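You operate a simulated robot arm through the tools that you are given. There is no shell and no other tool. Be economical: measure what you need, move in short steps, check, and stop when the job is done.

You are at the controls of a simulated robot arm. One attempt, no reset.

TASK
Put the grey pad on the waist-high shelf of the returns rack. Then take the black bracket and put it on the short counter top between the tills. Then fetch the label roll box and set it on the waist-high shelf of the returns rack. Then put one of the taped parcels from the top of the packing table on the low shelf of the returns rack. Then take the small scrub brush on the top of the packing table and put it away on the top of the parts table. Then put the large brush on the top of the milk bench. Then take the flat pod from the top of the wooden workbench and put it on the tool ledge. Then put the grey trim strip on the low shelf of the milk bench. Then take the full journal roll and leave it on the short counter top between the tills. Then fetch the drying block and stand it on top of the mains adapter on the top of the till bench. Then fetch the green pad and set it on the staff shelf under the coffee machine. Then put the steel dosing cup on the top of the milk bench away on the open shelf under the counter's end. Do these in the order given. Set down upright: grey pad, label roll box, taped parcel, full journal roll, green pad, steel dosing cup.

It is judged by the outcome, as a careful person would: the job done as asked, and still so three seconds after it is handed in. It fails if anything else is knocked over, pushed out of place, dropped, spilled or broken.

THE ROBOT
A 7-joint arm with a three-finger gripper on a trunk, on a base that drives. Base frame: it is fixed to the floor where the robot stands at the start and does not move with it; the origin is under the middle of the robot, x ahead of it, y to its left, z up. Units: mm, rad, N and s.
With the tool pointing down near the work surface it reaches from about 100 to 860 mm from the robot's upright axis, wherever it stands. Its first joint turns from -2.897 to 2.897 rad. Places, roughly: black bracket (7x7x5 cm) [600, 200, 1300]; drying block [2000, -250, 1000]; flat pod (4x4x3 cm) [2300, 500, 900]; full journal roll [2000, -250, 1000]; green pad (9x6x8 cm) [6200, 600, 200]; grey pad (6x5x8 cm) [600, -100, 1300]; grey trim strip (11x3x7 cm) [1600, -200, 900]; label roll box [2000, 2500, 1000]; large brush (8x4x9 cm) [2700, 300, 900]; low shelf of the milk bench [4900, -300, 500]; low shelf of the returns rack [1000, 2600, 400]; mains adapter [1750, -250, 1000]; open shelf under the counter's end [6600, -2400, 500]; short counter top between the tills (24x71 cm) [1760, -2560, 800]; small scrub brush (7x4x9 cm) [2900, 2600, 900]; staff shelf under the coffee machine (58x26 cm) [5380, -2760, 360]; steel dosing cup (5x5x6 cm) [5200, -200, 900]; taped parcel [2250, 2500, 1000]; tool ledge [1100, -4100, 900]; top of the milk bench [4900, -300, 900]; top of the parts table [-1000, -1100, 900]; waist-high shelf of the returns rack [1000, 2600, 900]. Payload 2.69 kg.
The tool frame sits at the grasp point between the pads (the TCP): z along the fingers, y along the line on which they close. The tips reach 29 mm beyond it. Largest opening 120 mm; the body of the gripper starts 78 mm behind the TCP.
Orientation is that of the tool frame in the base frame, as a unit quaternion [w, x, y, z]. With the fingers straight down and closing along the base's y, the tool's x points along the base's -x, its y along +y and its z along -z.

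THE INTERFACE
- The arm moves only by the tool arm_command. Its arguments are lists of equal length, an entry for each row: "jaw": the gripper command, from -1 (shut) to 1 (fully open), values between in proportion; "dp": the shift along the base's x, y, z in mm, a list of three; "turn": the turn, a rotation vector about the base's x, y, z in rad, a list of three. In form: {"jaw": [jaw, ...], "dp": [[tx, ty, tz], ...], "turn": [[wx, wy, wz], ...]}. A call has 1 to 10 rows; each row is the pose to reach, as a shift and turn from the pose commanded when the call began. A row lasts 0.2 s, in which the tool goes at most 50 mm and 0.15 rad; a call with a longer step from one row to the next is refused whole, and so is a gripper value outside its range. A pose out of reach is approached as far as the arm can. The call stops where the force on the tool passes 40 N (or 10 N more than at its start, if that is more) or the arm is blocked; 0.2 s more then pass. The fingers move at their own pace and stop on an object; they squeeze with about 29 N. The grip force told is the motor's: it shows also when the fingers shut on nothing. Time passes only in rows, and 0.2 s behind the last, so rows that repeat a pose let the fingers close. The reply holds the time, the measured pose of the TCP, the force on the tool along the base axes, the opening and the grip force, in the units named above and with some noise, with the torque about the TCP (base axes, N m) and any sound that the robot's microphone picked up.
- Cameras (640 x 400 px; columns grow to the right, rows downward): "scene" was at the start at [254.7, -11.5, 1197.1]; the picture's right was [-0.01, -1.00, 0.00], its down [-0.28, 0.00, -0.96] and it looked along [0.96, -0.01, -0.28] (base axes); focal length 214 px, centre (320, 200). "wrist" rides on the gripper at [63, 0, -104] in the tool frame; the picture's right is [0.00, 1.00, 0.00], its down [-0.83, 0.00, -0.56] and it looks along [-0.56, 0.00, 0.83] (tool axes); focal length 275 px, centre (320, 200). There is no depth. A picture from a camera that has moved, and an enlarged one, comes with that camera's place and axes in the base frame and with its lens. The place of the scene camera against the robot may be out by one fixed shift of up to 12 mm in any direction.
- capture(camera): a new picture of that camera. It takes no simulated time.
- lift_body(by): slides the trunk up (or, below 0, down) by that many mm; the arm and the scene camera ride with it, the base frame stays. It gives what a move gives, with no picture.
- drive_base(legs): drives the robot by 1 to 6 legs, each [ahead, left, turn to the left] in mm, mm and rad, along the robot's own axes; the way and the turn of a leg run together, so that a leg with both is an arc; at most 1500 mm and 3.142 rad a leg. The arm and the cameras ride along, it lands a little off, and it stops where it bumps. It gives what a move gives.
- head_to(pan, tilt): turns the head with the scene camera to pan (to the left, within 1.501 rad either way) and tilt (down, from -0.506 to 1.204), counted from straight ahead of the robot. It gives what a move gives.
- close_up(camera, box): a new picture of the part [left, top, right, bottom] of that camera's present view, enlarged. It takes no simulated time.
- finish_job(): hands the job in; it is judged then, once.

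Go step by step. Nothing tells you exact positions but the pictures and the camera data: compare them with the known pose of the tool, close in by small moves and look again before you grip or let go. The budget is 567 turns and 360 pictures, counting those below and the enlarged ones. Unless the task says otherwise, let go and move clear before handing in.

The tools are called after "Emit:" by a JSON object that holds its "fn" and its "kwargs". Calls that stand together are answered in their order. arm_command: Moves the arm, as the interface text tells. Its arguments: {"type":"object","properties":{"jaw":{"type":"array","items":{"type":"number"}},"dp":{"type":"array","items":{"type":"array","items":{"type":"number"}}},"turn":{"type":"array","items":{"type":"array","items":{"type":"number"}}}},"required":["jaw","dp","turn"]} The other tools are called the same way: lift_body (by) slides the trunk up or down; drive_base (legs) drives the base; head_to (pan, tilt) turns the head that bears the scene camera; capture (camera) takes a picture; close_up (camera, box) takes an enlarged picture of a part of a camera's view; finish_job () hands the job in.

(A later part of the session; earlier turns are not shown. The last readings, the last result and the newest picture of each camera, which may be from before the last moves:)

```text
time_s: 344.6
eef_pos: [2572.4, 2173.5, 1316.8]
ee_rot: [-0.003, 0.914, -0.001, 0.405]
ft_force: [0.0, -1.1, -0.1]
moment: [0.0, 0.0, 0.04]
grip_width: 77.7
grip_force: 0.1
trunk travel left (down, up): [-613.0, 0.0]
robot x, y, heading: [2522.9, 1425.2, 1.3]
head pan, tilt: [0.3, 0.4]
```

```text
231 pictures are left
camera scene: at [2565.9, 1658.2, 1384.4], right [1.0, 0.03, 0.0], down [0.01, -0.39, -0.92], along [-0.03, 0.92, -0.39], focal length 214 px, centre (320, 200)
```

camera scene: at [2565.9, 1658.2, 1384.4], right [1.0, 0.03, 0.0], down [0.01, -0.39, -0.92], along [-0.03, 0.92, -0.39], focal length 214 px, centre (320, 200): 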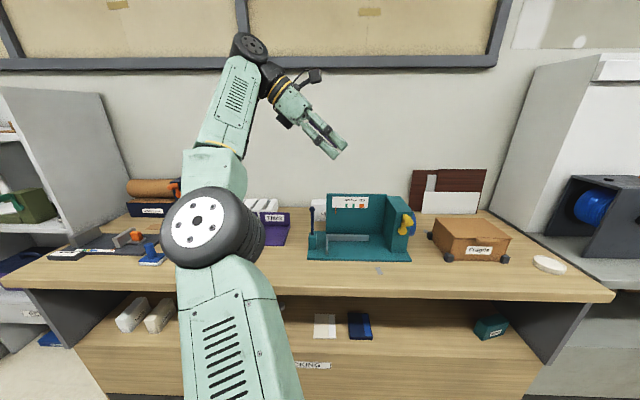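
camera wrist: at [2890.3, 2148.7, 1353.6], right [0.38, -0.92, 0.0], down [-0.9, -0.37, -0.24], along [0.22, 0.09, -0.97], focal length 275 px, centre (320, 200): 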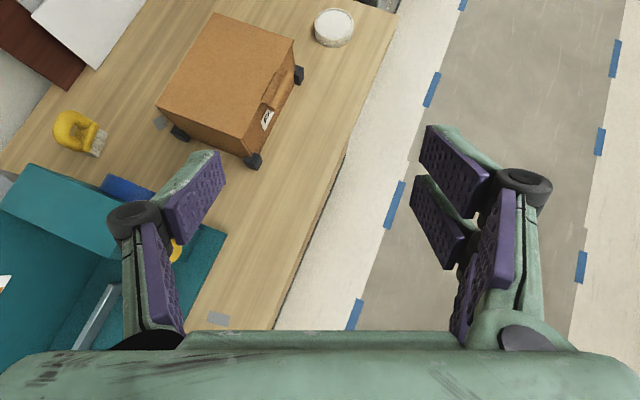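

Emit:
{"fn": "drive_base", "kwargs": {"legs": [[500, -225, 0]]}}

Emit:
{"fn": "arm_command", "kwargs": {"jaw": [0.3, 0.3, 0.3, 0.3], "dp": [[0, 10, -25], [0, 20, -50], [0, 30, -75], [0, 40, -100]], "turn": [[0, 0.11, 0], [0, 0.22, 0], [0, 0.33, 0], [0, 0.42, 0]]}}

Emit:
{"fn": "capture", "kwargs": {"camera": "wrist"}}

Emit:
{"fn": "capture", "kwargs": {"camera": "scene"}}

```text
time_s: 347.7
eef_pos: [2913.5, 2595.2, 1316.8]
ee_rot: [-0.003, 0.914, 0.001, 0.405]
ft_force: [0.1, -0.9, -0.1]
moment: [-0.04, 0.03, -0.05]
grip_width: 77.9
grip_force: 0.1
trunk travel left (down, up): [-613.0, 0.0]
robot x, y, heading: [2865.3, 1847.5, 1.306]
head pan, tilt: [0.3, 0.4]
```

```text
time_s: 348.7
eef_pos: [2914.3, 2635.5, 1216.6]
ee_rot: [-0.002, 0.979, 0.0, 0.204]
ft_force: [-0.3, 1.2, -0.7]
moment: [-0.02, 0.04, 0.03]
grip_width: 78.1
grip_force: 0.1
trunk travel left (down, up): [-613.0, 0.0]
robot x, y, heading: [2864.4, 1846.4, 1.304]
head pan, tilt: [0.3, 0.4]
```

```text
230 pictures are left
camera wrist: at [2929.7, 2633.9, 1337.9], right [0.01, -1.0, 0.0], down [-0.98, -0.01, 0.18], along [-0.18, 0.0, -0.98], focal length 275 px, centre (320, 200)
```

wrist: 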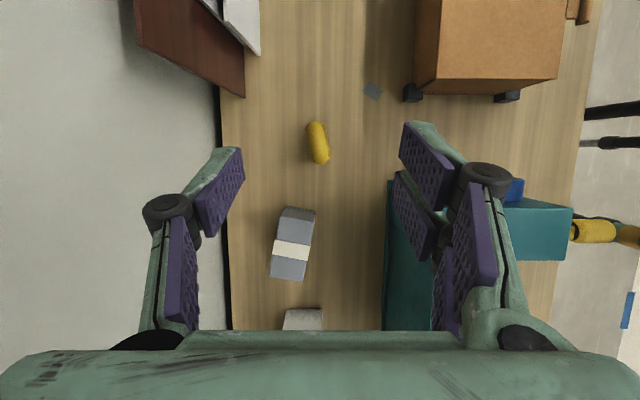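

```text
229 pictures are left
camera scene: at [2908.3, 2080.5, 1384.2], right [1.0, 0.04, 0.0], down [0.01, -0.39, -0.92], along [-0.03, 0.92, -0.39], focal length 214 px, centre (320, 200)
```

scene: 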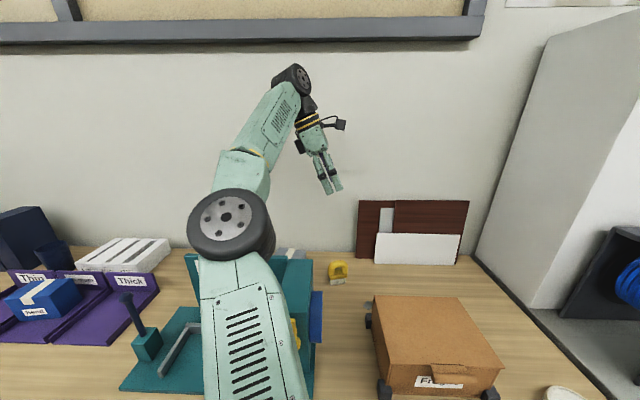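

The brush is below. I'll centre over it with yaw ≈0.2, narrow the jaws and descend partway.

Emit:
{"fn": "arm_command", "kwargs": {"jaw": [0, 0, 0, 0], "dp": [[10, 0, -40], [20, 1, -85], [25, 1, -130], [25, 1, -150]], "turn": [[0, 0, 0.06], [0, 0, 0.12], [0, 0, 0.2], [0, 0, 0.2]]}}

Emit:
{"fn": "capture", "kwargs": {"camera": "wrist"}}

```text
time_s: 349.7
eef_pos: [2939.2, 2635.4, 1065.7]
ee_rot: [-0.024, 0.974, 0.099, 0.204]
ft_force: [0.4, -0.4, -0.4]
moment: [-0.01, 0.04, 0.01]
grip_width: 60.1
grip_force: 0.1
trunk travel left (down, up): [-613.0, 0.0]
robot x, y, heading: [2865.2, 1848.3, 1.305]
head pan, tilt: [0.3, 0.4]
```

```text
228 pictures are left
camera wrist: at [2954.3, 2637.0, 1187.2], right [0.2, -0.98, 0.0], down [-0.96, -0.2, 0.17], along [-0.17, -0.03, -0.98], focal length 275 px, centre (320, 200)
```

wrist: 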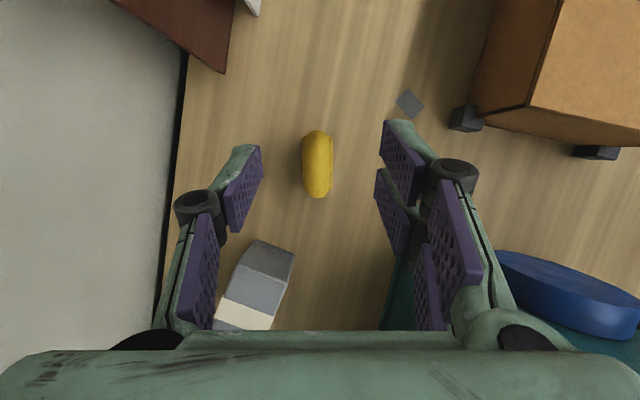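

Emit:
{"fn": "arm_command", "kwargs": {"jaw": [0, 0, 0, 0], "dp": [[3, 1, -45], [3, 1, -85], [3, 2, -115], [3, 2, -137]], "turn": [[0, 0, 0], [0, 0, 0], [0, 0, 0], [0, 0, 0]]}}

Emit:
{"fn": "capture", "kwargs": {"camera": "wrist"}}

Emit:
{"fn": "capture", "kwargs": {"camera": "scene"}}

```text
time_s: 350.7
eef_pos: [2943.1, 2637.0, 929.3]
ee_rot: [-0.023, 0.974, 0.098, 0.204]
ft_force: [-0.2, 0.1, -0.4]
moment: [0.0, -0.02, 0.02]
grip_width: 60.1
grip_force: 0.0
trunk travel left (down, up): [-613.0, 0.0]
robot x, y, heading: [2864.5, 1844.2, 1.304]
head pan, tilt: [0.3, 0.4]
```

```text
227 pictures are left
camera wrist: at [2957.9, 2638.4, 1051.2], right [0.2, -0.98, 0.0], down [-0.96, -0.2, 0.17], along [-0.17, -0.03, -0.98], focal length 275 px, centre (320, 200)
```

wrist: 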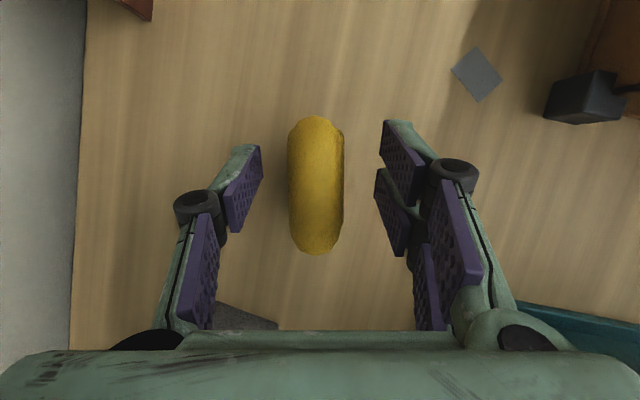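

```text
226 pictures are left
camera scene: at [2908.2, 2080.2, 1384.3], right [1.0, 0.04, 0.0], down [0.01, -0.39, -0.92], along [-0.03, 0.92, -0.39], focal length 214 px, centre (320, 200)
```

scene: 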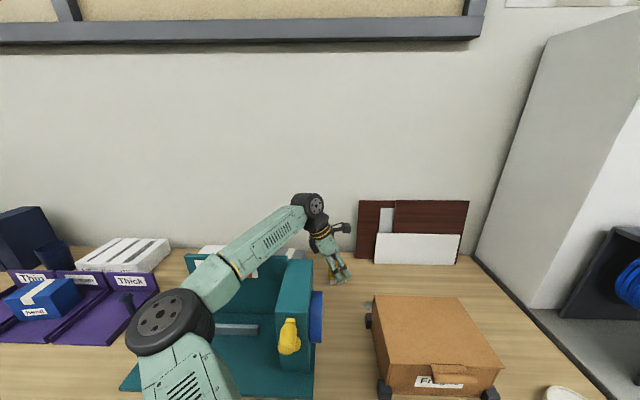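

Emit:
{"fn": "arm_command", "kwargs": {"jaw": [0, 0, -1, -1, -1, -1], "dp": [[0, 1, -12], [0, 1, -22], [0, 1, -22], [0, 1, -22], [0, 1, -22], [0, 1, -22]], "turn": [[0, 0, 0], [0, 0, 0], [0, 0, 0], [0, 0, 0], [0, 0, 0], [0, 0, 0]]}}

Emit:
{"fn": "arm_command", "kwargs": {"jaw": [-1, -1, -1, -1, -1], "dp": [[0, 0, 10], [0, 0, 40], [0, 0, 85], [0, 0, 130], [0, 0, 175]], "turn": [[0, 0, 0], [0, 0, 0], [0, 0, 0], [0, 0, 0], [0, 0, 0]]}}

Emit:
{"fn": "capture", "kwargs": {"camera": "wrist"}}

Emit:
{"fn": "close_up", "kwargs": {"camera": "scene", "box": [230, 120, 430, 320]}}

```text
time_s: 352.1
eef_pos: [2941.2, 2635.6, 910.0]
ee_rot: [-0.025, 0.974, 0.097, 0.204]
ft_force: [-0.9, 1.3, 3.8]
moment: [0.02, 0.07, -0.05]
grip_width: 31.4
grip_force: 28.6
trunk travel left (down, up): [-613.0, 0.0]
robot x, y, heading: [2867.9, 1847.8, 1.303]
head pan, tilt: [0.3, 0.4]
```

```text
time_s: 353.3
eef_pos: [2941.2, 2637.4, 1082.6]
ee_rot: [-0.023, 0.974, 0.097, 0.205]
ft_force: [0.4, -1.0, -0.8]
moment: [-0.03, 0.01, -0.01]
grip_width: 31.6
grip_force: 29.3
trunk travel left (down, up): [-613.0, 0.0]
robot x, y, heading: [2859.7, 1845.7, 1.308]
head pan, tilt: [0.3, 0.4]
```

```text
225 pictures are left
camera wrist: at [2957.8, 2639.8, 1203.8], right [0.2, -0.98, 0.0], down [-0.96, -0.2, 0.18], along [-0.17, -0.03, -0.98], focal length 275 px, centre (320, 200)
```

wrist: 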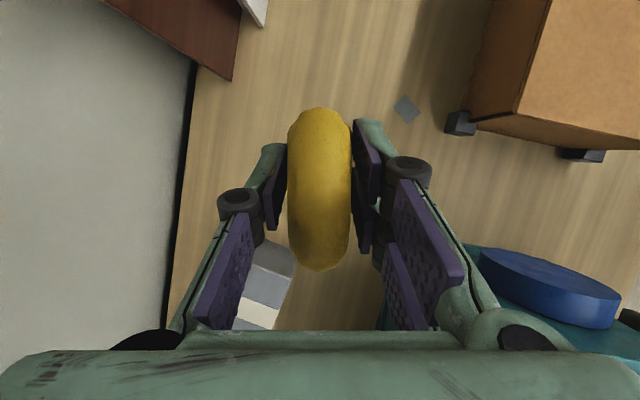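

```text
2.00 times, centred on (330, 220) of scene
camera zoom: at [2908.5, 2079.8, 1384.3], right [1.0, 0.04, 0.0], down [0.01, -0.39, -0.92], along [-0.03, 0.92, -0.39], focal length 429 px, centre (300, 160)
```

zoom: 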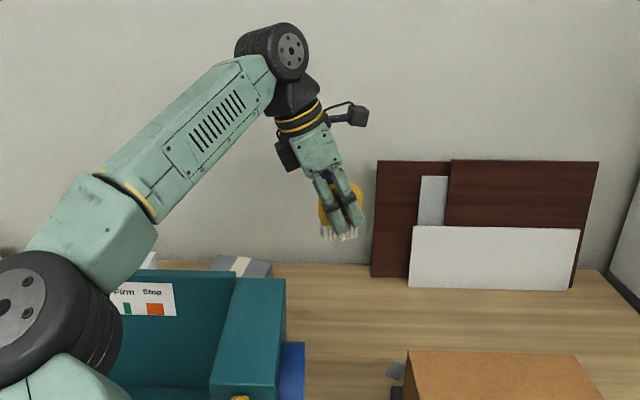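

The brush is held upright. Now the long way to the parts table; retract the arm for travel and drive in stages.

Emit:
{"fn": "drive_base", "kwargs": {"legs": [[-618, -168, 0], [0, 0, 0.265], [0, 1500, 0], [0, 1450, 0]]}}

Emit:
{"fn": "arm_command", "kwargs": {"jaw": [-1, -1, -1, -1, -1, -1], "dp": [[0, -30, 10], [0, -60, 20], [0, -90, 30], [0, -120, 40], [0, -150, 50], [0, -180, 60]], "turn": [[0, 0, 0], [0, 0, 0], [0, 0, 0], [0, 0, 0], [0, 0, 0], [0, 0, 0]]}}

```text
time_s: 380.6
eef_pos: [-246.6, 2045.5, 1083.6]
ee_rot: [-0.046, 0.957, 0.207, 0.2]
ft_force: [-0.6, -0.6, -0.7]
moment: [-0.02, 0.03, -0.03]
grip_width: 31.7
grip_force: 29.1
trunk travel left (down, up): [-613.0, 0.0]
robot x, y, heading: [-144.6, 1260.4, 1.537]
head pan, tilt: [0.3, 0.4]
```

```text
time_s: 382.1
eef_pos: [-247.8, 1863.7, 1144.5]
ee_rot: [-0.046, 0.956, 0.208, 0.2]
ft_force: [-0.8, -0.3, -1.1]
moment: [-0.02, -0.01, 0.0]
grip_width: 31.6
grip_force: 29.4
trunk travel left (down, up): [-613.0, 0.0]
robot x, y, heading: [-143.4, 1257.5, 1.534]
head pan, tilt: [0.3, 0.4]
```

Emit:
{"fn": "drive_base", "kwargs": {"legs": [[0, 0, -0.8], [0, 0, -0.734], [-150, 0, 0], [0, -1180, 0]]}}

```text
time_s: 396.3
eef_pos: [329.7, 248.0, 1145.1]
ee_rot: [0.103, 0.84, -0.502, 0.177]
ft_force: [1.0, 0.1, -1.1]
moment: [-0.04, 0.07, 0.02]
grip_width: 31.6
grip_force: 28.9
trunk travel left (down, up): [-613.0, 0.0]
robot x, y, heading: [-271.2, 104.9, 0.036]
head pan, tilt: [0.3, 0.4]
```

Emit:
{"fn": "drive_base", "kwargs": {"legs": [[0, 0, -0.036], [0, -1250, 0], [0, 0, -0.8], [0, 0, -0.8], [0, 0, -0.8], [0, 0, -0.7]]}}

Emit:
{"fn": "head_to", "kwargs": {"pan": 0, "tilt": 0.5}}

Emit:
{"fn": "capture", "kwargs": {"camera": "scene"}}

Emit:
{"fn": "capture", "kwargs": {"camera": "wrist"}}

```text
time_s: 415.2
eef_pos: [-885.2, -1287.8, 1144.0]
ee_rot: [-0.176, 0.513, 0.833, 0.105]
ft_force: [0.9, -0.8, -0.8]
moment: [-0.03, 0.01, 0.02]
grip_width: 31.6
grip_force: 29.0
trunk travel left (down, up): [-613.0, 0.0]
robot x, y, heading: [-284.2, -1160.2, -3.142]
head pan, tilt: [0.3, 0.4]
```

```text
time_s: 416.0
eef_pos: [-886.4, -1288.0, 1143.1]
ee_rot: [-0.176, 0.514, 0.833, 0.106]
ft_force: [-0.4, -0.4, -1.7]
moment: [-0.04, -0.01, 0.0]
grip_width: 31.6
grip_force: 29.5
trunk travel left (down, up): [-613.0, 0.0]
robot x, y, heading: [-280.8, -1161.6, -3.142]
head pan, tilt: [0.0, 0.499]
```

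```text
223 pictures are left
camera scene: at [-525.6, -1171.9, 1375.1], right [0.0, 1.0, 0.0], down [0.48, 0.0, -0.88], along [-0.88, 0.0, -0.48], focal length 214 px, centre (320, 200)
```

scene: 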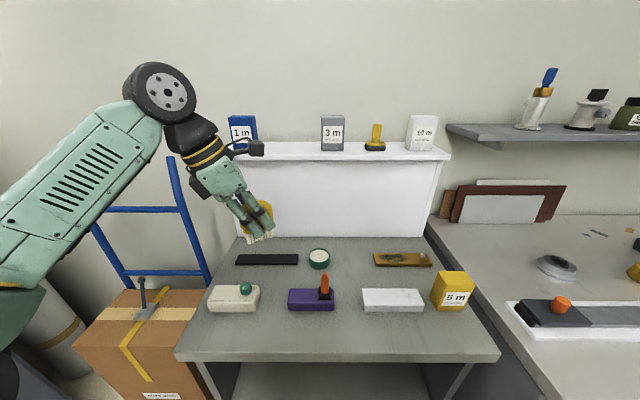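

```text
222 pictures are left
camera wrist: at [-892.3, -1274.5, 1264.8], right [0.89, 0.45, 0.0], down [0.45, -0.88, 0.18], along [0.08, -0.16, -0.98], focal length 275 px, centre (320, 200)
```

wrist: 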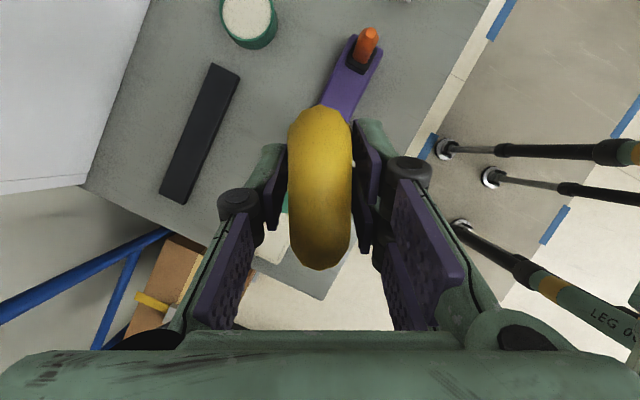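

The parts table is below: items in rows with a free strip at the front edge (x≈-765…-860). I'll set the brush there at (-812, -1275), long axis along y.

Emit:
{"fn": "arm_command", "kwargs": {"jaw": [-1, -1, -1, -1, -1], "dp": [[15, 3, -30], [30, 6, -60], [45, 9, -90], [60, 12, -120], [74, 13, -140]], "turn": [[0, 0, -0.1], [0, 0, -0.2], [0, 0, -0.3], [0, 0, -0.4], [0, 0, -0.47]]}}

Emit:
{"fn": "capture", "kwargs": {"camera": "scene"}}

Emit:
{"fn": "capture", "kwargs": {"camera": "wrist"}}

```text
time_s: 417.2
eef_pos: [-811.1, -1273.8, 1003.6]
ee_rot: [-0.146, 0.694, 0.691, 0.144]
ft_force: [-0.1, -0.3, -2.2]
moment: [0.03, 0.02, 0.02]
grip_width: 31.5
grip_force: 29.5
trunk travel left (down, up): [-613.0, 0.0]
robot x, y, heading: [-286.3, -1159.1, -3.143]
head pan, tilt: [0.0, 0.499]
```

```text
221 pictures are left
camera scene: at [-525.7, -1171.9, 1375.1], right [0.0, 1.0, 0.0], down [0.48, 0.0, -0.88], along [-0.88, 0.0, -0.48], focal length 214 px, centre (320, 200)
```

scene: 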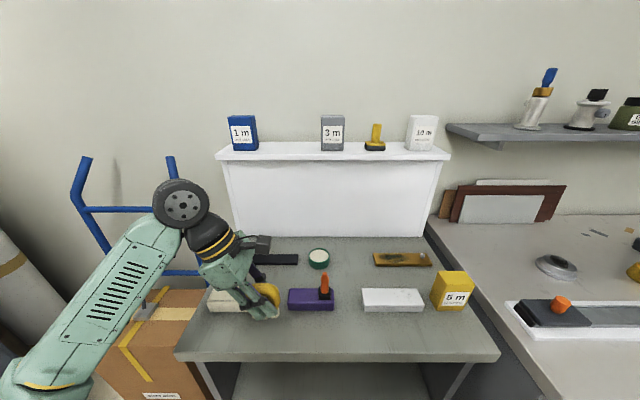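

```text
220 pictures are left
camera wrist: at [-810.4, -1259.7, 1124.7], right [1.0, 0.0, 0.0], down [0.0, -0.98, 0.18], along [0.0, -0.18, -0.98], focal length 275 px, centre (320, 200)
```

wrist: 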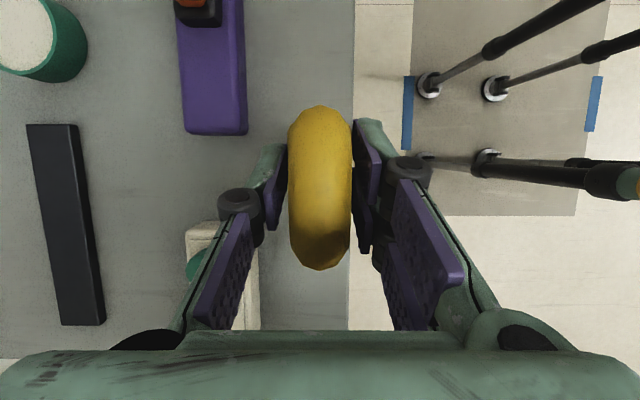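

Emit:
{"fn": "arm_command", "kwargs": {"jaw": [-1, -1, -1, -1, -1, -1, -1, -1, -1, -1], "dp": [[-16, 12, -30], [-16, 12, -60], [-16, 12, -72], [-16, 12, -78], [-16, 12, -84], [-16, 12, -90], [-16, 12, -96], [-16, 12, -102], [-16, 12, -108], [-16, 12, -114]], "turn": [[0, 0, 0], [0, 0, 0], [0, 0, 0], [0, 0, 0], [0, 0, 0], [0, 0, 0], [0, 0, 0], [0, 0, 0], [0, 0, 0], [0, 0, 0]]}}

Emit:
{"fn": "capture", "kwargs": {"camera": "wrist"}}

Emit:
{"fn": "close_up", "kwargs": {"camera": "scene", "box": [160, 220, 400, 380]}}

```text
time_s: 419.4
eef_pos: [-826.3, -1263.7, 894.9]
ee_rot: [-0.15, 0.693, 0.691, 0.143]
ft_force: [5.6, 1.2, 17.7]
moment: [-0.22, -0.51, 0.03]
grip_width: 31.7
grip_force: 28.8
trunk travel left (down, up): [-613.0, 0.0]
robot x, y, heading: [-287.6, -1160.5, -3.141]
head pan, tilt: [0.0, 0.499]
stopped in row 10: the force on the tool passed its limit at 48 N (the readings are from after the stop); the commanded pose is now the measured one
```

```text
219 pictures are left
camera wrist: at [-824.5, -1248.0, 1016.1], right [1.0, 0.0, -0.01], down [0.0, -0.98, 0.17], along [-0.01, -0.17, -0.98], focal length 275 px, centre (320, 200)
```

wrist: 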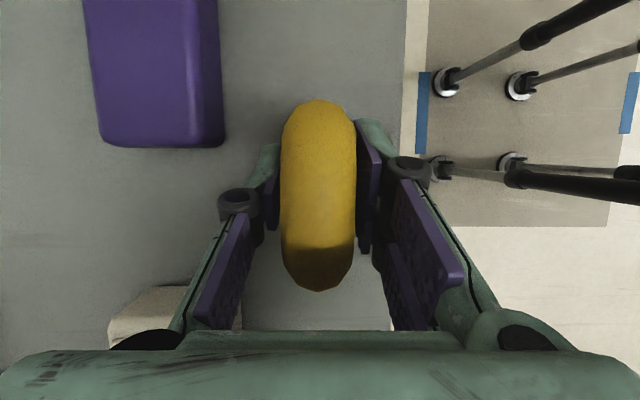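

```text
2.50 times, centred on (280, 300) of scene
camera zoom: at [-523.9, -1171.5, 1375.4], right [0.0, 1.0, 0.0], down [0.48, 0.0, -0.88], along [-0.88, 0.0, -0.48], focal length 536 px, centre (420, -50)
```

zoom: 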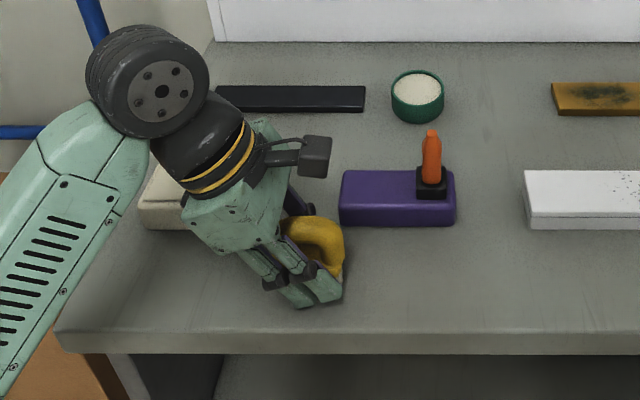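

Contact. Release gently, rising along the tool axis.

Emit:
{"fn": "arm_command", "kwargs": {"jaw": [-1, -0.35, -0.2, -0.2, -0.2, -0.2, -0.2, -0.2, -0.2], "dp": [[0, 0, 2], [0, 0, 2], [0, 0, 2], [0, 0, 3], [0, 0, 3], [0, -5, 15], [0, -15, 40], [0, -30, 75], [0, -45, 115]], "turn": [[0, 0, 0], [0, 0, 0], [0, 0, 0], [0, 0, 0], [0, 0, 0], [0, 0, 0], [0, 0, 0], [0, 0, 0], [0, 0, 0]]}}

Emit:
{"fn": "close_up", "kwargs": {"camera": "scene", "box": [160, 220, 400, 380]}}

```text
time_s: 421.4
eef_pos: [-825.6, -1308.2, 1011.0]
ee_rot: [-0.149, 0.693, 0.691, 0.143]
ft_force: [0.4, 0.3, 0.0]
moment: [0.0, -0.04, -0.01]
grip_width: 48.0
grip_force: 0.0
trunk travel left (down, up): [-613.0, 0.0]
robot x, y, heading: [-286.1, -1157.1, -3.142]
head pan, tilt: [0.0, 0.499]
```

```text
2.50 times, centred on (280, 300) of scene
camera zoom: at [-525.3, -1171.7, 1375.1], right [0.0, 1.0, 0.0], down [0.48, 0.0, -0.88], along [-0.88, 0.0, -0.48], focal length 536 px, centre (420, -50)
```

zoom: 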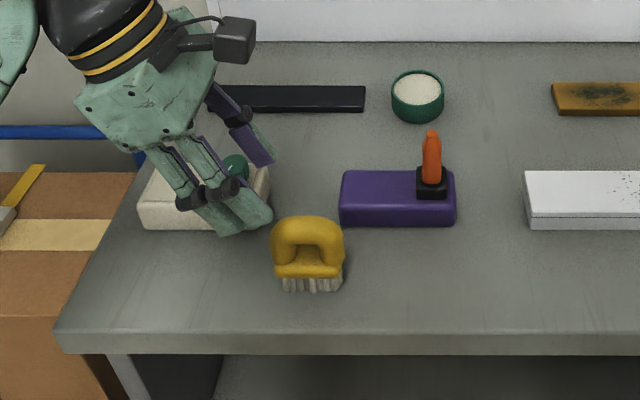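

The small brush stands on the parts table. Next the large brush on the workbench (≈[2700, 300]). Turning and travelling round to the left aisle.

Emit:
{"fn": "arm_command", "kwargs": {"jaw": [0.3, 0.3, 0.3], "dp": [[30, 0, 40], [60, 0, 80], [60, 0, 120]], "turn": [[0, 0, 0], [0, 0, 0], [0, 0, 0]]}}

Emit:
{"fn": "drive_base", "kwargs": {"legs": [[0, 0, 0.8], [0, 0, 0.8], [0, 0, 0.8], [0, 0, 0.74], [0, 1180, 0], [0, 1180, 0]]}}

```text
time_s: 422.1
eef_pos: [-766.4, -1308.3, 1129.4]
ee_rot: [-0.149, 0.693, 0.69, 0.143]
ft_force: [0.7, -1.0, 0.3]
moment: [0.01, -0.03, 0.04]
grip_width: 78.1
grip_force: 0.1
trunk travel left (down, up): [-613.0, 0.0]
robot x, y, heading: [-281.1, -1160.7, -3.136]
head pan, tilt: [0.0, 0.499]
```

```text
time_s: 448.6
eef_pos: [253.9, 1289.9, 1129.2]
ee_rot: [-0.144, -0.684, 0.699, -0.148]
ft_force: [-0.8, 0.2, 0.5]
moment: [-0.01, 0.01, 0.02]
grip_width: 78.0
grip_force: 0.0
trunk travel left (down, up): [-613.0, 0.0]
robot x, y, heading: [-229.0, 1152.2, -0.02]
head pan, tilt: [0.0, 0.499]
```

Emit:
{"fn": "drive_base", "kwargs": {"legs": [[0, 0, 0.03], [1400, 0, 0], [1200, 0, 0]]}}

Emit:
{"fn": "head_to", "kwargs": {"pan": -1.1, "tilt": 0.45}}

Emit:
{"fn": "capture", "kwargs": {"camera": "scene"}}

```text
time_s: 461.6
eef_pos: [2838.2, 1330.8, 1129.2]
ee_rot: [0.143, 0.692, -0.692, 0.149]
ft_force: [0.6, 0.7, -0.1]
moment: [-0.03, 0.04, 0.01]
grip_width: 77.9
grip_force: 0.1
trunk travel left (down, up): [-613.0, 0.0]
robot x, y, heading: [2355.3, 1178.5, 0.009]
head pan, tilt: [0.0, 0.499]
```

```text
time_s: 462.9
eef_pos: [2837.6, 1331.6, 1129.3]
ee_rot: [0.143, 0.692, -0.691, 0.148]
ft_force: [0.6, 0.2, -0.6]
moment: [-0.03, 0.01, 0.05]
grip_width: 78.2
grip_force: 0.1
trunk travel left (down, up): [-613.0, 0.0]
robot x, y, heading: [2359.8, 1183.3, 0.001]
head pan, tilt: [-1.1, 0.45]
```

```text
216 pictures are left
camera scene: at [2559.9, 1088.8, 1379.6], right [-0.89, -0.46, 0.0], down [-0.2, 0.39, -0.9], along [0.42, -0.8, -0.44], focal length 214 px, centre (320, 200)
```

scene: 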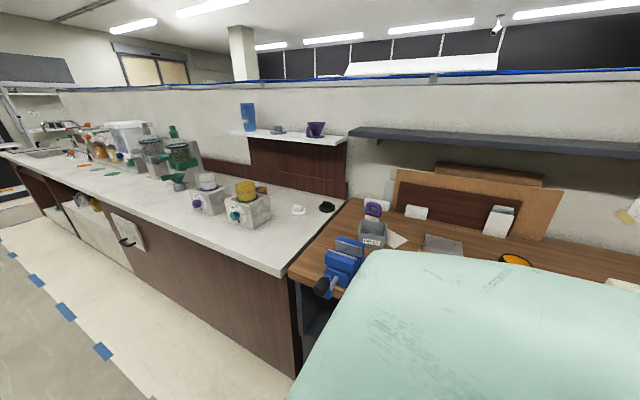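

Emit:
{"fn": "drive_base", "kwargs": {"legs": [[0, 0, -0.8], [0, 0, -0.77]]}}

Emit:
{"fn": "head_to", "kwargs": {"pan": 0, "tilt": 0.5}}

Emit:
{"fn": "capture", "kwargs": {"camera": "scene"}}

Emit:
{"fn": "capture", "kwargs": {"camera": "wrist"}}

```text
time_s: 467.5
eef_pos: [2516.5, 701.1, 1129.4]
ee_rot: [-0.207, -0.011, 0.978, -0.007]
ft_force: [-0.8, -0.5, -0.3]
moment: [-0.01, -0.03, -0.04]
grip_width: 77.9
grip_force: 0.1
trunk travel left (down, up): [-613.0, 0.0]
robot x, y, heading: [2358.5, 1179.8, -1.544]
head pan, tilt: [-1.1, 0.45]
```

```text
time_s: 468.9
eef_pos: [2515.9, 700.7, 1129.3]
ee_rot: [-0.206, -0.01, 0.978, -0.006]
ft_force: [-0.2, 0.0, -0.1]
moment: [0.04, -0.01, 0.04]
grip_width: 78.3
grip_force: 0.0
trunk travel left (down, up): [-613.0, 0.0]
robot x, y, heading: [2353.5, 1179.6, -1.545]
head pan, tilt: [0.0, 0.499]
```

```text
215 pictures are left
camera scene: at [2367.9, 922.1, 1375.1], right [-1.0, -0.03, 0.0], down [-0.01, 0.48, -0.88], along [0.02, -0.88, -0.48], focal length 214 px, centre (320, 200)
```

scene: 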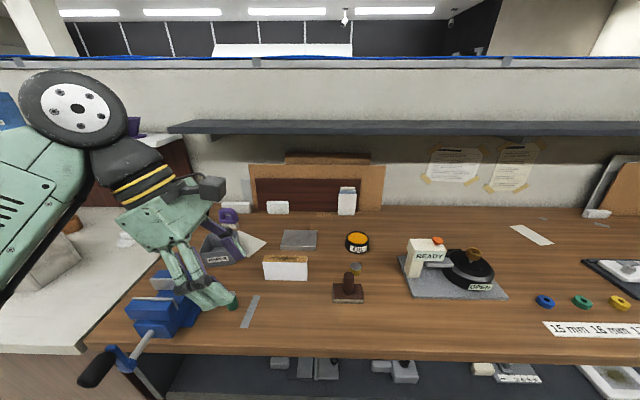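

```text
214 pictures are left
camera wrist: at [2500.3, 700.1, 1250.4], right [-0.03, 1.0, -0.01], down [0.98, 0.03, 0.17], along [0.17, 0.0, -0.98], focal length 275 px, centre (320, 200)
```

wrist: 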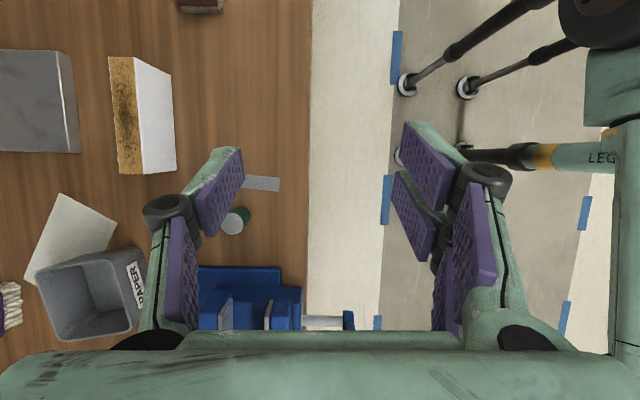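

The purple item with bristles at ≈(2722, 270) is the large brush; the flat pod is the brown block at ≈(2303, 551). I'll shift over to the brush.

Emit:
{"fn": "drive_base", "kwargs": {"legs": [[110, 190, -0.026]]}}

Emit:
{"fn": "arm_command", "kwargs": {"jaw": [0.3, 0.3, 0.3, 0.3, 0.3, 0.3], "dp": [[0, -40, 10], [0, -80, 20], [0, -120, 30], [0, -160, 40], [0, -200, 50], [0, -240, 50]], "turn": [[0, 0, 0], [0, 0, 0], [0, 0, 0], [0, 0, 0], [0, 0, 0], [0, 0, 0]]}}

Emit:
{"fn": "capture", "kwargs": {"camera": "scene"}}

Emit:
{"fn": "capture", "kwargs": {"camera": "wrist"}}

```text
time_s: 471.0
eef_pos: [2696.7, 590.8, 1130.5]
ee_rot: [-0.207, 0.002, 0.978, -0.003]
ft_force: [-0.8, 0.3, -0.3]
moment: [0.01, 0.01, 0.02]
grip_width: 77.9
grip_force: 0.0
trunk travel left (down, up): [-613.0, 0.0]
robot x, y, heading: [2549.2, 1076.4, -1.571]
head pan, tilt: [0.0, 0.499]
```

```text
time_s: 472.4
eef_pos: [2697.5, 348.8, 1179.8]
ee_rot: [-0.207, 0.002, 0.978, -0.003]
ft_force: [-0.2, -0.2, -0.3]
moment: [-0.01, 0.03, 0.0]
grip_width: 78.1
grip_force: 0.0
trunk travel left (down, up): [-613.0, 0.0]
robot x, y, heading: [2545.2, 1071.2, -1.571]
head pan, tilt: [0.0, 0.499]
```

```text
213 pictures are left
camera scene: at [2552.9, 814.9, 1375.0], right [-1.0, 0.0, 0.0], down [0.0, 0.48, -0.88], along [0.0, -0.88, -0.48], focal length 214 px, centre (320, 200)
```

scene: 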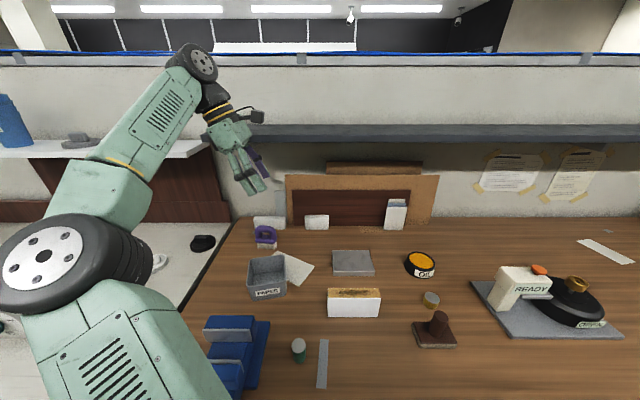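

```text
212 pictures are left
camera wrist: at [2681.3, 348.4, 1300.6], right [0.0, 1.0, -0.01], down [0.98, 0.0, 0.17], along [0.17, -0.01, -0.98], focal length 275 px, centre (320, 200)
```

wrist: 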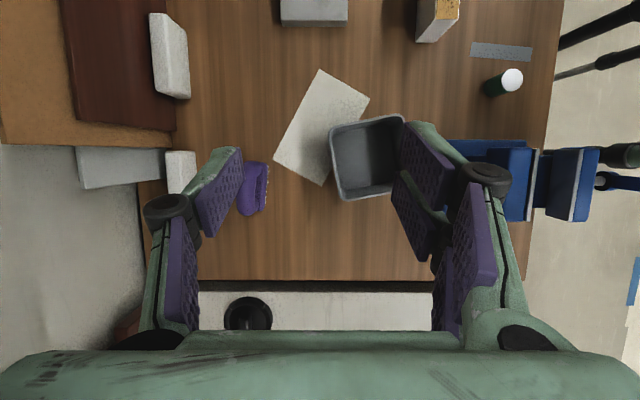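

The large brush is at ≈(2729, 253), near below the overhead shelf. To keep the wrist low I'll flatten the tool to ~45°, and move the base left a bit.

Emit:
{"fn": "drive_base", "kwargs": {"legs": [[25, 150, 0]]}}

Emit:
{"fn": "arm_command", "kwargs": {"jaw": [0.1, 0.1, 0.1, 0.1], "dp": [[-30, 0, 0], [-60, -10, 0], [-90, -20, -20], [-110, -30, -40]], "turn": [[0, 0.1, 0], [0, 0.2, 0], [0, 0.3, 0], [0, 0.4, 0]]}}

Emit:
{"fn": "capture", "kwargs": {"camera": "wrist"}}

Emit:
{"fn": "capture", "kwargs": {"camera": "scene"}}

```text
time_s: 474.2
eef_pos: [2845.6, 325.0, 1179.5]
ee_rot: [-0.206, 0.002, 0.979, -0.004]
ft_force: [0.0, -0.1, -0.1]
moment: [-0.01, -0.02, 0.01]
grip_width: 77.8
grip_force: 0.1
trunk travel left (down, up): [-613.0, 0.0]
robot x, y, heading: [2695.7, 1046.9, -1.57]
head pan, tilt: [0.0, 0.499]
```

```text
time_s: 475.2
eef_pos: [2734.4, 294.9, 1138.5]
ee_rot: [-0.397, 0.003, 0.918, -0.002]
ft_force: [-0.4, 0.0, 0.4]
moment: [0.03, 0.04, -0.01]
grip_width: 66.1
grip_force: 0.1
trunk travel left (down, up): [-613.0, 0.0]
robot x, y, heading: [2694.6, 1046.0, -1.568]
head pan, tilt: [0.0, 0.499]
```

```text
211 pictures are left
camera wrist: at [2767.3, 294.4, 1256.3], right [0.0, 1.0, 0.0], down [0.97, 0.0, -0.23], along [-0.23, 0.0, -0.97], focal length 275 px, centre (320, 200)
```

wrist: 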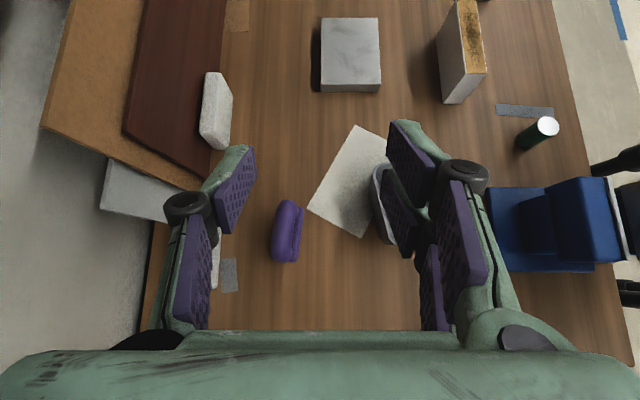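

```text
210 pictures are left
camera scene: at [2701.4, 790.0, 1375.1], right [-1.0, 0.0, 0.0], down [0.0, 0.48, -0.88], along [0.0, -0.88, -0.48], focal length 214 px, centre (320, 200)
```

scene: 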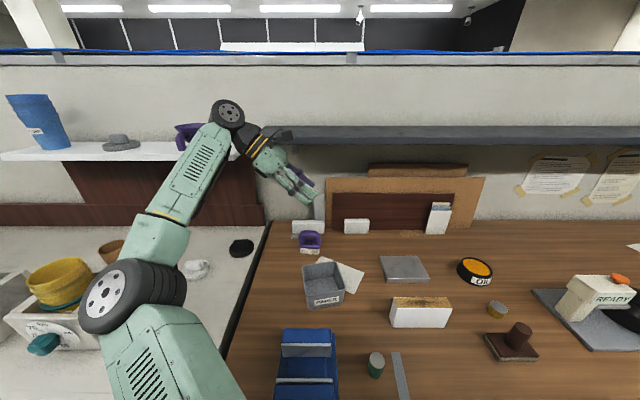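

Emit:
{"fn": "arm_command", "kwargs": {"jaw": [0.3, 0.3, 0.3, 0.3, 0.3, 0.3], "dp": [[0, 3, -40], [-1, 3, -80], [-2, 3, -120], [-3, 3, -150], [-3, -15, -150], [-4, -38, -150]], "turn": [[0, 0, 0], [0, 0, 0], [0, 0, 0], [0, 0, 0], [0, 0, 0], [0, 0, 0]]}}

Emit:
{"fn": "capture", "kwargs": {"camera": "wrist"}}

Emit:
{"fn": "capture", "kwargs": {"camera": "scene"}}

```text
time_s: 476.6
eef_pos: [2730.6, 257.9, 987.6]
ee_rot: [-0.396, 0.001, 0.918, -0.004]
ft_force: [-0.4, 0.3, -0.2]
moment: [0.0, -0.01, -0.02]
grip_width: 78.2
grip_force: 0.1
trunk travel left (down, up): [-613.0, 0.0]
robot x, y, heading: [2695.2, 1048.1, -1.568]
head pan, tilt: [0.0, 0.499]
```

```text
209 pictures are left
camera wrist: at [2763.5, 257.5, 1106.0], right [0.0, 1.0, -0.01], down [0.97, 0.0, -0.22], along [-0.22, -0.01, -0.97], focal length 275 px, centre (320, 200)
```

wrist: 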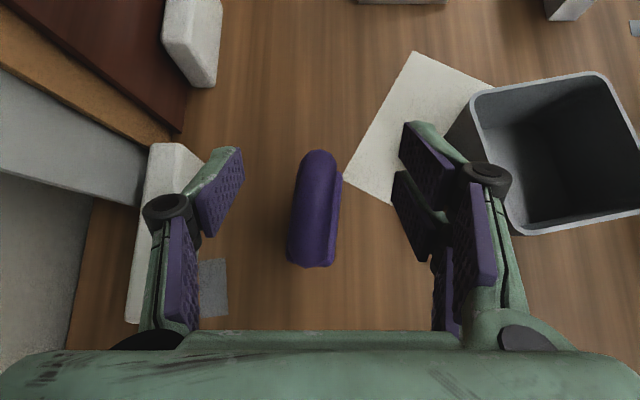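

```text
208 pictures are left
camera scene: at [2701.7, 791.1, 1374.3], right [-1.0, 0.0, 0.0], down [0.0, 0.48, -0.88], along [0.0, -0.88, -0.48], focal length 214 px, centre (320, 200)
```

scene: 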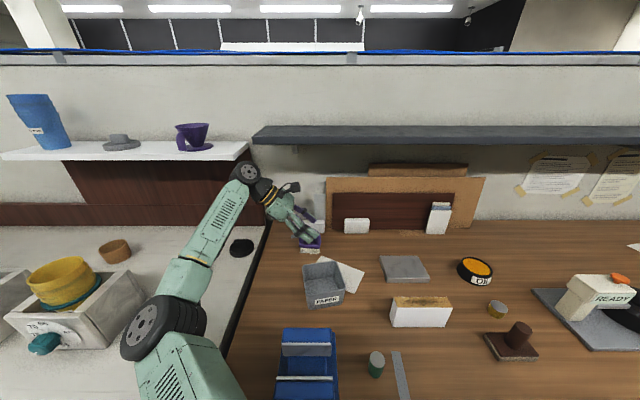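

Emit:
{"fn": "arm_command", "kwargs": {"jaw": [0.3, 0.3, 0.3, -1, -1, -1, -1, -1], "dp": [[0, -3, -30], [0, -3, -55], [0, -3, -70], [0, -3, -70], [0, -3, -70], [0, -3, -70], [0, -3, -70], [0, -3, -70]], "turn": [[0, 0, 0], [0, 0, 0], [0, 0, 0], [0, 0, 0], [0, 0, 0], [0, 0, 0], [0, 0, 0], [0, 0, 0]]}}

Emit:
{"fn": "capture", "kwargs": {"camera": "wrist"}}

```text
time_s: 478.4
eef_pos: [2729.8, 253.6, 920.2]
ee_rot: [-0.396, 0.001, 0.918, -0.004]
ft_force: [0.0, -0.3, -0.2]
moment: [0.0, 0.0, -0.01]
grip_width: 33.6
grip_force: 28.9
trunk travel left (down, up): [-613.0, 0.0]
robot x, y, heading: [2693.1, 1046.4, -1.568]
head pan, tilt: [0.0, 0.499]
```

```text
207 pictures are left
camera wrist: at [2762.3, 253.1, 1037.5], right [0.0, 1.0, 0.0], down [0.97, 0.0, -0.22], along [-0.22, -0.01, -0.97], focal length 275 px, centre (320, 200)
```

wrist: 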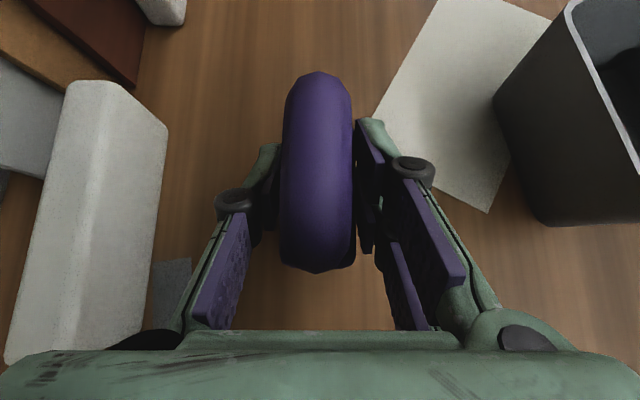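

Emit:
{"fn": "arm_command", "kwargs": {"jaw": [-1, -1, -1, -1, -1, -1, -1, -1, -1], "dp": [[0, 0, 15], [0, 0, 40], [0, 0, 70], [0, 20, 90], [0, 45, 100], [0, 60, 130], [0, 80, 170], [0, 110, 200], [0, 150, 210]], "turn": [[0, 0, 0], [0, 0, 0], [0, 0, 0], [0, 0, 0], [0, 0, 0], [0, 0, 0], [0, 0, 0], [0, 0, 0], [0, 0, 0]]}}

Emit:
{"fn": "capture", "kwargs": {"camera": "scene"}}

```text
time_s: 480.4
eef_pos: [2730.9, 402.9, 1130.4]
ee_rot: [-0.396, 0.002, 0.918, -0.003]
ft_force: [-0.3, -0.1, -1.5]
moment: [-0.02, 0.0, -0.03]
grip_width: 33.4
grip_force: 28.9
trunk travel left (down, up): [-613.0, 0.0]
robot x, y, heading: [2694.2, 1046.2, -1.572]
head pan, tilt: [0.0, 0.499]
```

```text
206 pictures are left
camera scene: at [2701.4, 790.8, 1375.2], right [-1.0, 0.0, 0.0], down [0.0, 0.48, -0.88], along [0.0, -0.88, -0.48], focal length 214 px, centre (320, 200)
```

scene: 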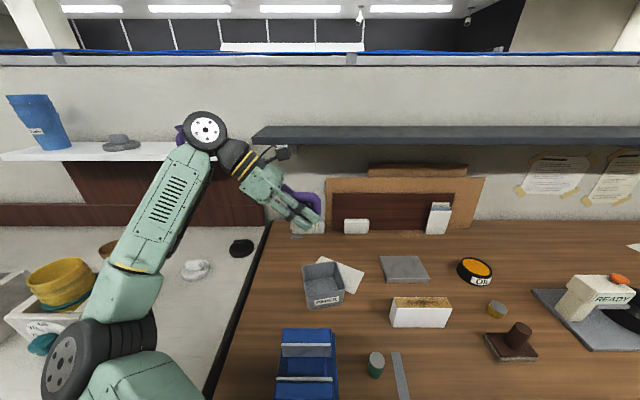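

Held. I'll go on along the left aisle and look whether the island's far end can be rounded.

Emit:
{"fn": "drive_base", "kwargs": {"legs": [[-160, 0, 0], [0, 0, 0.8], [0, 0, 0.77], [1300, 0, 0]]}}

Emit:
{"fn": "head_to", "kwargs": {"pan": -0.4, "tilt": 0.25}}

Emit:
{"fn": "capture", "kwargs": {"camera": "scene"}}

```text
time_s: 492.1
eef_pos: [4640.3, 1271.9, 1129.1]
ee_rot: [0.274, 0.655, -0.643, 0.286]
ft_force: [0.4, 0.2, -0.8]
moment: [-0.01, -0.01, 0.0]
grip_width: 33.5
grip_force: 28.7
trunk travel left (down, up): [-613.0, 0.0]
robot x, y, heading: [3996.3, 1223.4, 0.02]
head pan, tilt: [0.0, 0.499]
```

```text
time_s: 493.0
eef_pos: [4640.7, 1272.1, 1128.6]
ee_rot: [0.274, 0.656, -0.643, 0.286]
ft_force: [0.0, -0.5, -0.2]
moment: [0.0, 0.01, 0.0]
grip_width: 33.5
grip_force: 28.7
trunk travel left (down, up): [-613.0, 0.0]
robot x, y, heading: [3996.9, 1219.2, 0.024]
head pan, tilt: [-0.4, 0.25]
```

```text
205 pictures are left
camera scene: at [4243.6, 1180.7, 1398.2], right [-0.37, -0.93, 0.0], down [-0.23, 0.09, -0.97], along [0.9, -0.36, -0.25], focal length 214 px, centre (320, 200)
```

scene: 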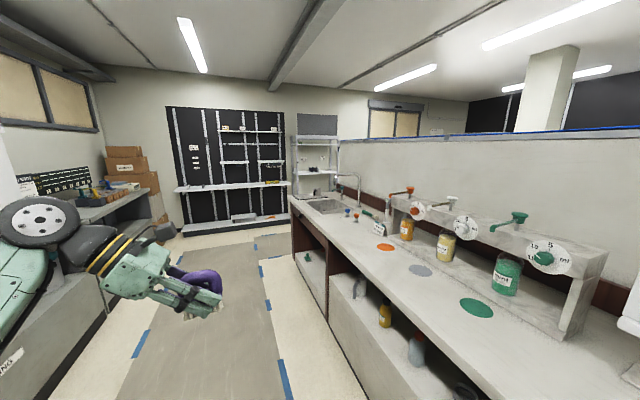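

Emit:
{"fn": "drive_base", "kwargs": {"legs": [[1400, 0, -0.02], [600, 0, 0]]}}

Emit:
{"fn": "head_to", "kwargs": {"pan": -0.6, "tilt": 0.4}}

Emit:
{"fn": "capture", "kwargs": {"camera": "scene"}}

```text
time_s: 502.9
eef_pos: [6637.2, 1207.6, 1129.8]
ee_rot: [-0.282, -0.637, 0.662, -0.278]
ft_force: [0.4, 0.5, -0.8]
moment: [-0.01, 0.03, -0.01]
grip_width: 33.6
grip_force: 29.0
trunk travel left (down, up): [-613.0, 0.0]
robot x, y, heading: [5990.4, 1195.0, -0.037]
head pan, tilt: [-0.4, 0.25]
```

```text
time_s: 503.7
eef_pos: [6637.4, 1206.8, 1129.0]
ee_rot: [-0.283, -0.636, 0.663, -0.278]
ft_force: [-0.2, 0.3, -2.0]
moment: [-0.03, 0.02, -0.05]
grip_width: 33.5
grip_force: 29.6
trunk travel left (down, up): [-613.0, 0.0]
robot x, y, heading: [5994.1, 1194.5, -0.039]
head pan, tilt: [-0.6, 0.4]
```

```text
204 pictures are left
camera scene: at [6226.0, 1125.4, 1384.3], right [-0.59, -0.8, 0.0], down [-0.31, 0.23, -0.92], along [0.74, -0.55, -0.39], focal length 214 px, centre (320, 200)
```

scene: 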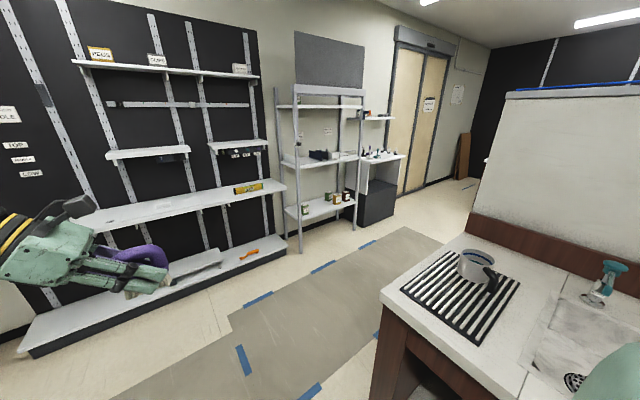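

The passage beyond the island's end is clear. Turn to face -y, sidestep and go through.

Emit:
{"fn": "drive_base", "kwargs": {"legs": [[0, 0, -0.8], [0, 0, -0.73], [0, 930, 0], [1100, 0, 0]]}}

Emit:
{"fn": "head_to", "kwargs": {"pan": -0.5, "tilt": 0.35}}

Emit:
{"fn": "capture", "kwargs": {"camera": "scene"}}

```text
time_s: 520.4
eef_pos: [6946.5, -523.1, 1130.8]
ee_rot: [-0.397, 0.003, 0.918, -0.003]
ft_force: [0.3, 0.0, -1.6]
moment: [0.0, 0.0, -0.03]
grip_width: 33.4
grip_force: 28.7
trunk travel left (down, up): [-613.0, 0.0]
robot x, y, heading: [6913.6, 119.6, -1.573]
head pan, tilt: [-0.6, 0.4]
```

```text
time_s: 521.1
eef_pos: [6946.4, -522.9, 1129.7]
ee_rot: [-0.397, 0.003, 0.918, -0.003]
ft_force: [-0.3, -0.5, -2.1]
moment: [-0.01, -0.01, 0.02]
grip_width: 33.7
grip_force: 29.2
trunk travel left (down, up): [-613.0, 0.0]
robot x, y, heading: [6908.1, 124.7, -1.572]
head pan, tilt: [-0.499, 0.351]
```

```text
203 pictures are left
camera scene: at [6872.4, -125.3, 1388.8], right [-0.88, 0.48, 0.0], down [0.16, 0.3, -0.94], along [-0.45, -0.82, -0.34], focal length 214 px, centre (320, 200)
```

scene: 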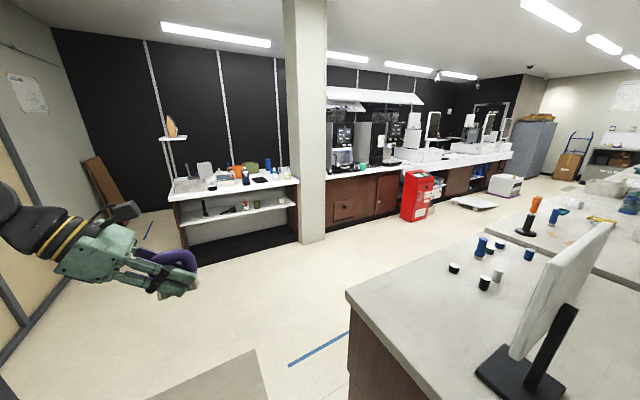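

The right aisle is open. Continue to the milk bench at x≈4900 and turn to face it.

Emit:
{"fn": "drive_base", "kwargs": {"legs": [[1250, 0, 0], [0, -1100, 0], [0, -950, 0], [0, 0, 0.8], [0, 0, 0.8]]}}

Emit:
{"fn": "drive_base", "kwargs": {"legs": [[0, 0, 0.8], [0, 0, 0.74]]}}

Emit:
{"fn": "head_to", "kwargs": {"pan": 0, "tilt": 0.45}}

Emit:
{"fn": "capture", "kwargs": {"camera": "scene"}}

Emit:
{"fn": "capture", "kwargs": {"camera": "wrist"}}

```text
time_s: 547.4
eef_pos: [5542.5, -1099.1, 1129.7]
ee_rot: [0.265, 0.676, -0.62, 0.296]
ft_force: [0.4, 0.7, -1.3]
moment: [0.0, 0.01, 0.01]
grip_width: 33.6
grip_force: 29.3
trunk travel left (down, up): [-613.0, 0.0]
robot x, y, heading: [4904.1, -1193.9, 0.095]
head pan, tilt: [-0.499, 0.351]
```

```text
time_s: 552.0
eef_pos: [4827.9, -549.1, 1130.5]
ee_rot: [-0.017, 0.917, 0.027, 0.397]
ft_force: [0.6, 0.1, -1.5]
moment: [-0.01, 0.0, -0.01]
grip_width: 33.5
grip_force: 28.2
trunk travel left (down, up): [-613.0, 0.0]
robot x, y, heading: [4901.9, -1189.8, 1.633]
head pan, tilt: [-0.499, 0.351]
```

```text
time_s: 552.9
eef_pos: [4827.1, -550.5, 1130.2]
ee_rot: [-0.016, 0.918, 0.026, 0.396]
ft_force: [0.4, -0.6, -1.3]
moment: [0.01, 0.0, -0.01]
grip_width: 33.7
grip_force: 28.9
trunk travel left (down, up): [-613.0, 0.0]
robot x, y, heading: [4903.6, -1196.5, 1.634]
head pan, tilt: [0.0, 0.45]
```

```text
202 pictures are left
camera scene: at [4892.1, -955.5, 1379.6], right [1.0, 0.06, 0.0], down [0.03, -0.43, -0.9], along [-0.06, 0.9, -0.44], focal length 214 px, centre (320, 200)
```

scene: 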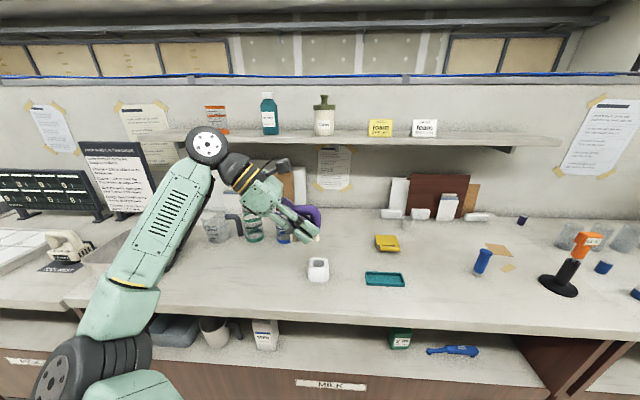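

```text
201 pictures are left
camera wrist: at [4794.9, -553.6, 1247.2], right [0.07, -1.0, 0.0], down [-0.97, -0.06, -0.22], along [0.22, 0.02, -0.97], focal length 275 px, centre (320, 200)
```

wrist: 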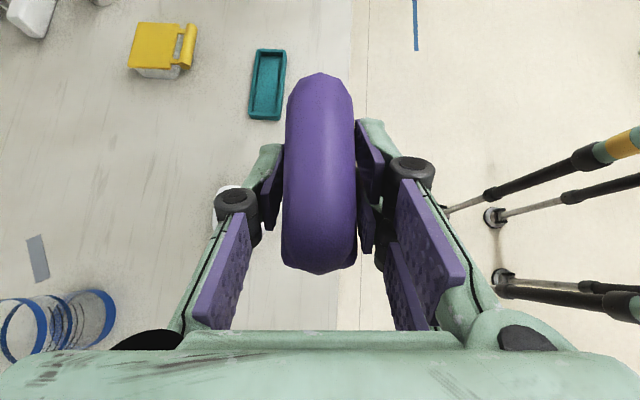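

This is the milk bench. A clear spot is left of the white container, at about (4745, -460). Moving there and lowering with contact detection.

Emit:
{"fn": "arm_command", "kwargs": {"jaw": [-1, -1, -1, -1, -1], "dp": [[-20, 20, -20], [-40, 40, -50], [-60, 60, -80], [-80, 80, -110], [-82, 92, -140]], "turn": [[0, 0, 0], [0, 0, 0], [0, 0, 0], [0, 0, 0], [0, 0, 0]]}}

Emit:
{"fn": "capture", "kwargs": {"camera": "wrist"}}

Emit:
{"fn": "capture", "kwargs": {"camera": "scene"}}

```text
time_s: 554.1
eef_pos: [4747.4, -458.9, 987.4]
ee_rot: [-0.017, 0.918, 0.027, 0.396]
ft_force: [-0.3, -0.5, -1.1]
moment: [0.0, -0.02, 0.01]
grip_width: 33.9
grip_force: 28.9
trunk travel left (down, up): [-613.0, 0.0]
robot x, y, heading: [4901.6, -1191.9, 1.635]
head pan, tilt: [0.0, 0.45]
```

```text
200 pictures are left
camera wrist: at [4713.8, -462.8, 1105.6], right [0.07, -1.0, -0.01], down [-0.97, -0.06, -0.22], along [0.22, 0.02, -0.97], focal length 275 px, centre (320, 200)
```

wrist: 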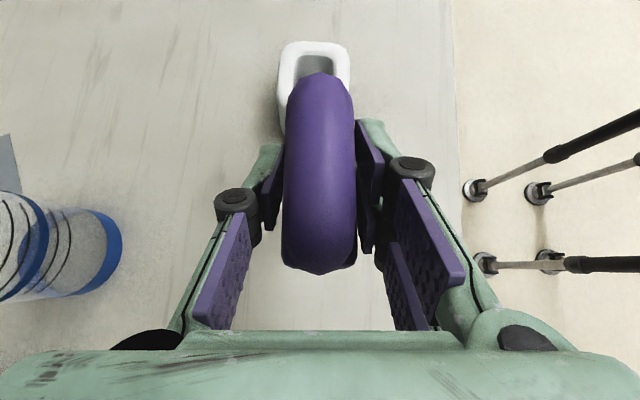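

```text
199 pictures are left
camera scene: at [4892.0, -955.2, 1379.5], right [1.0, 0.06, 0.0], down [0.03, -0.43, -0.9], along [-0.06, 0.9, -0.44], focal length 214 px, centre (320, 200)
```

scene: 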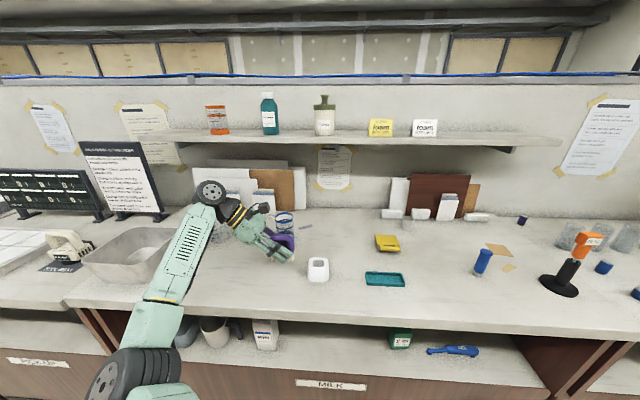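

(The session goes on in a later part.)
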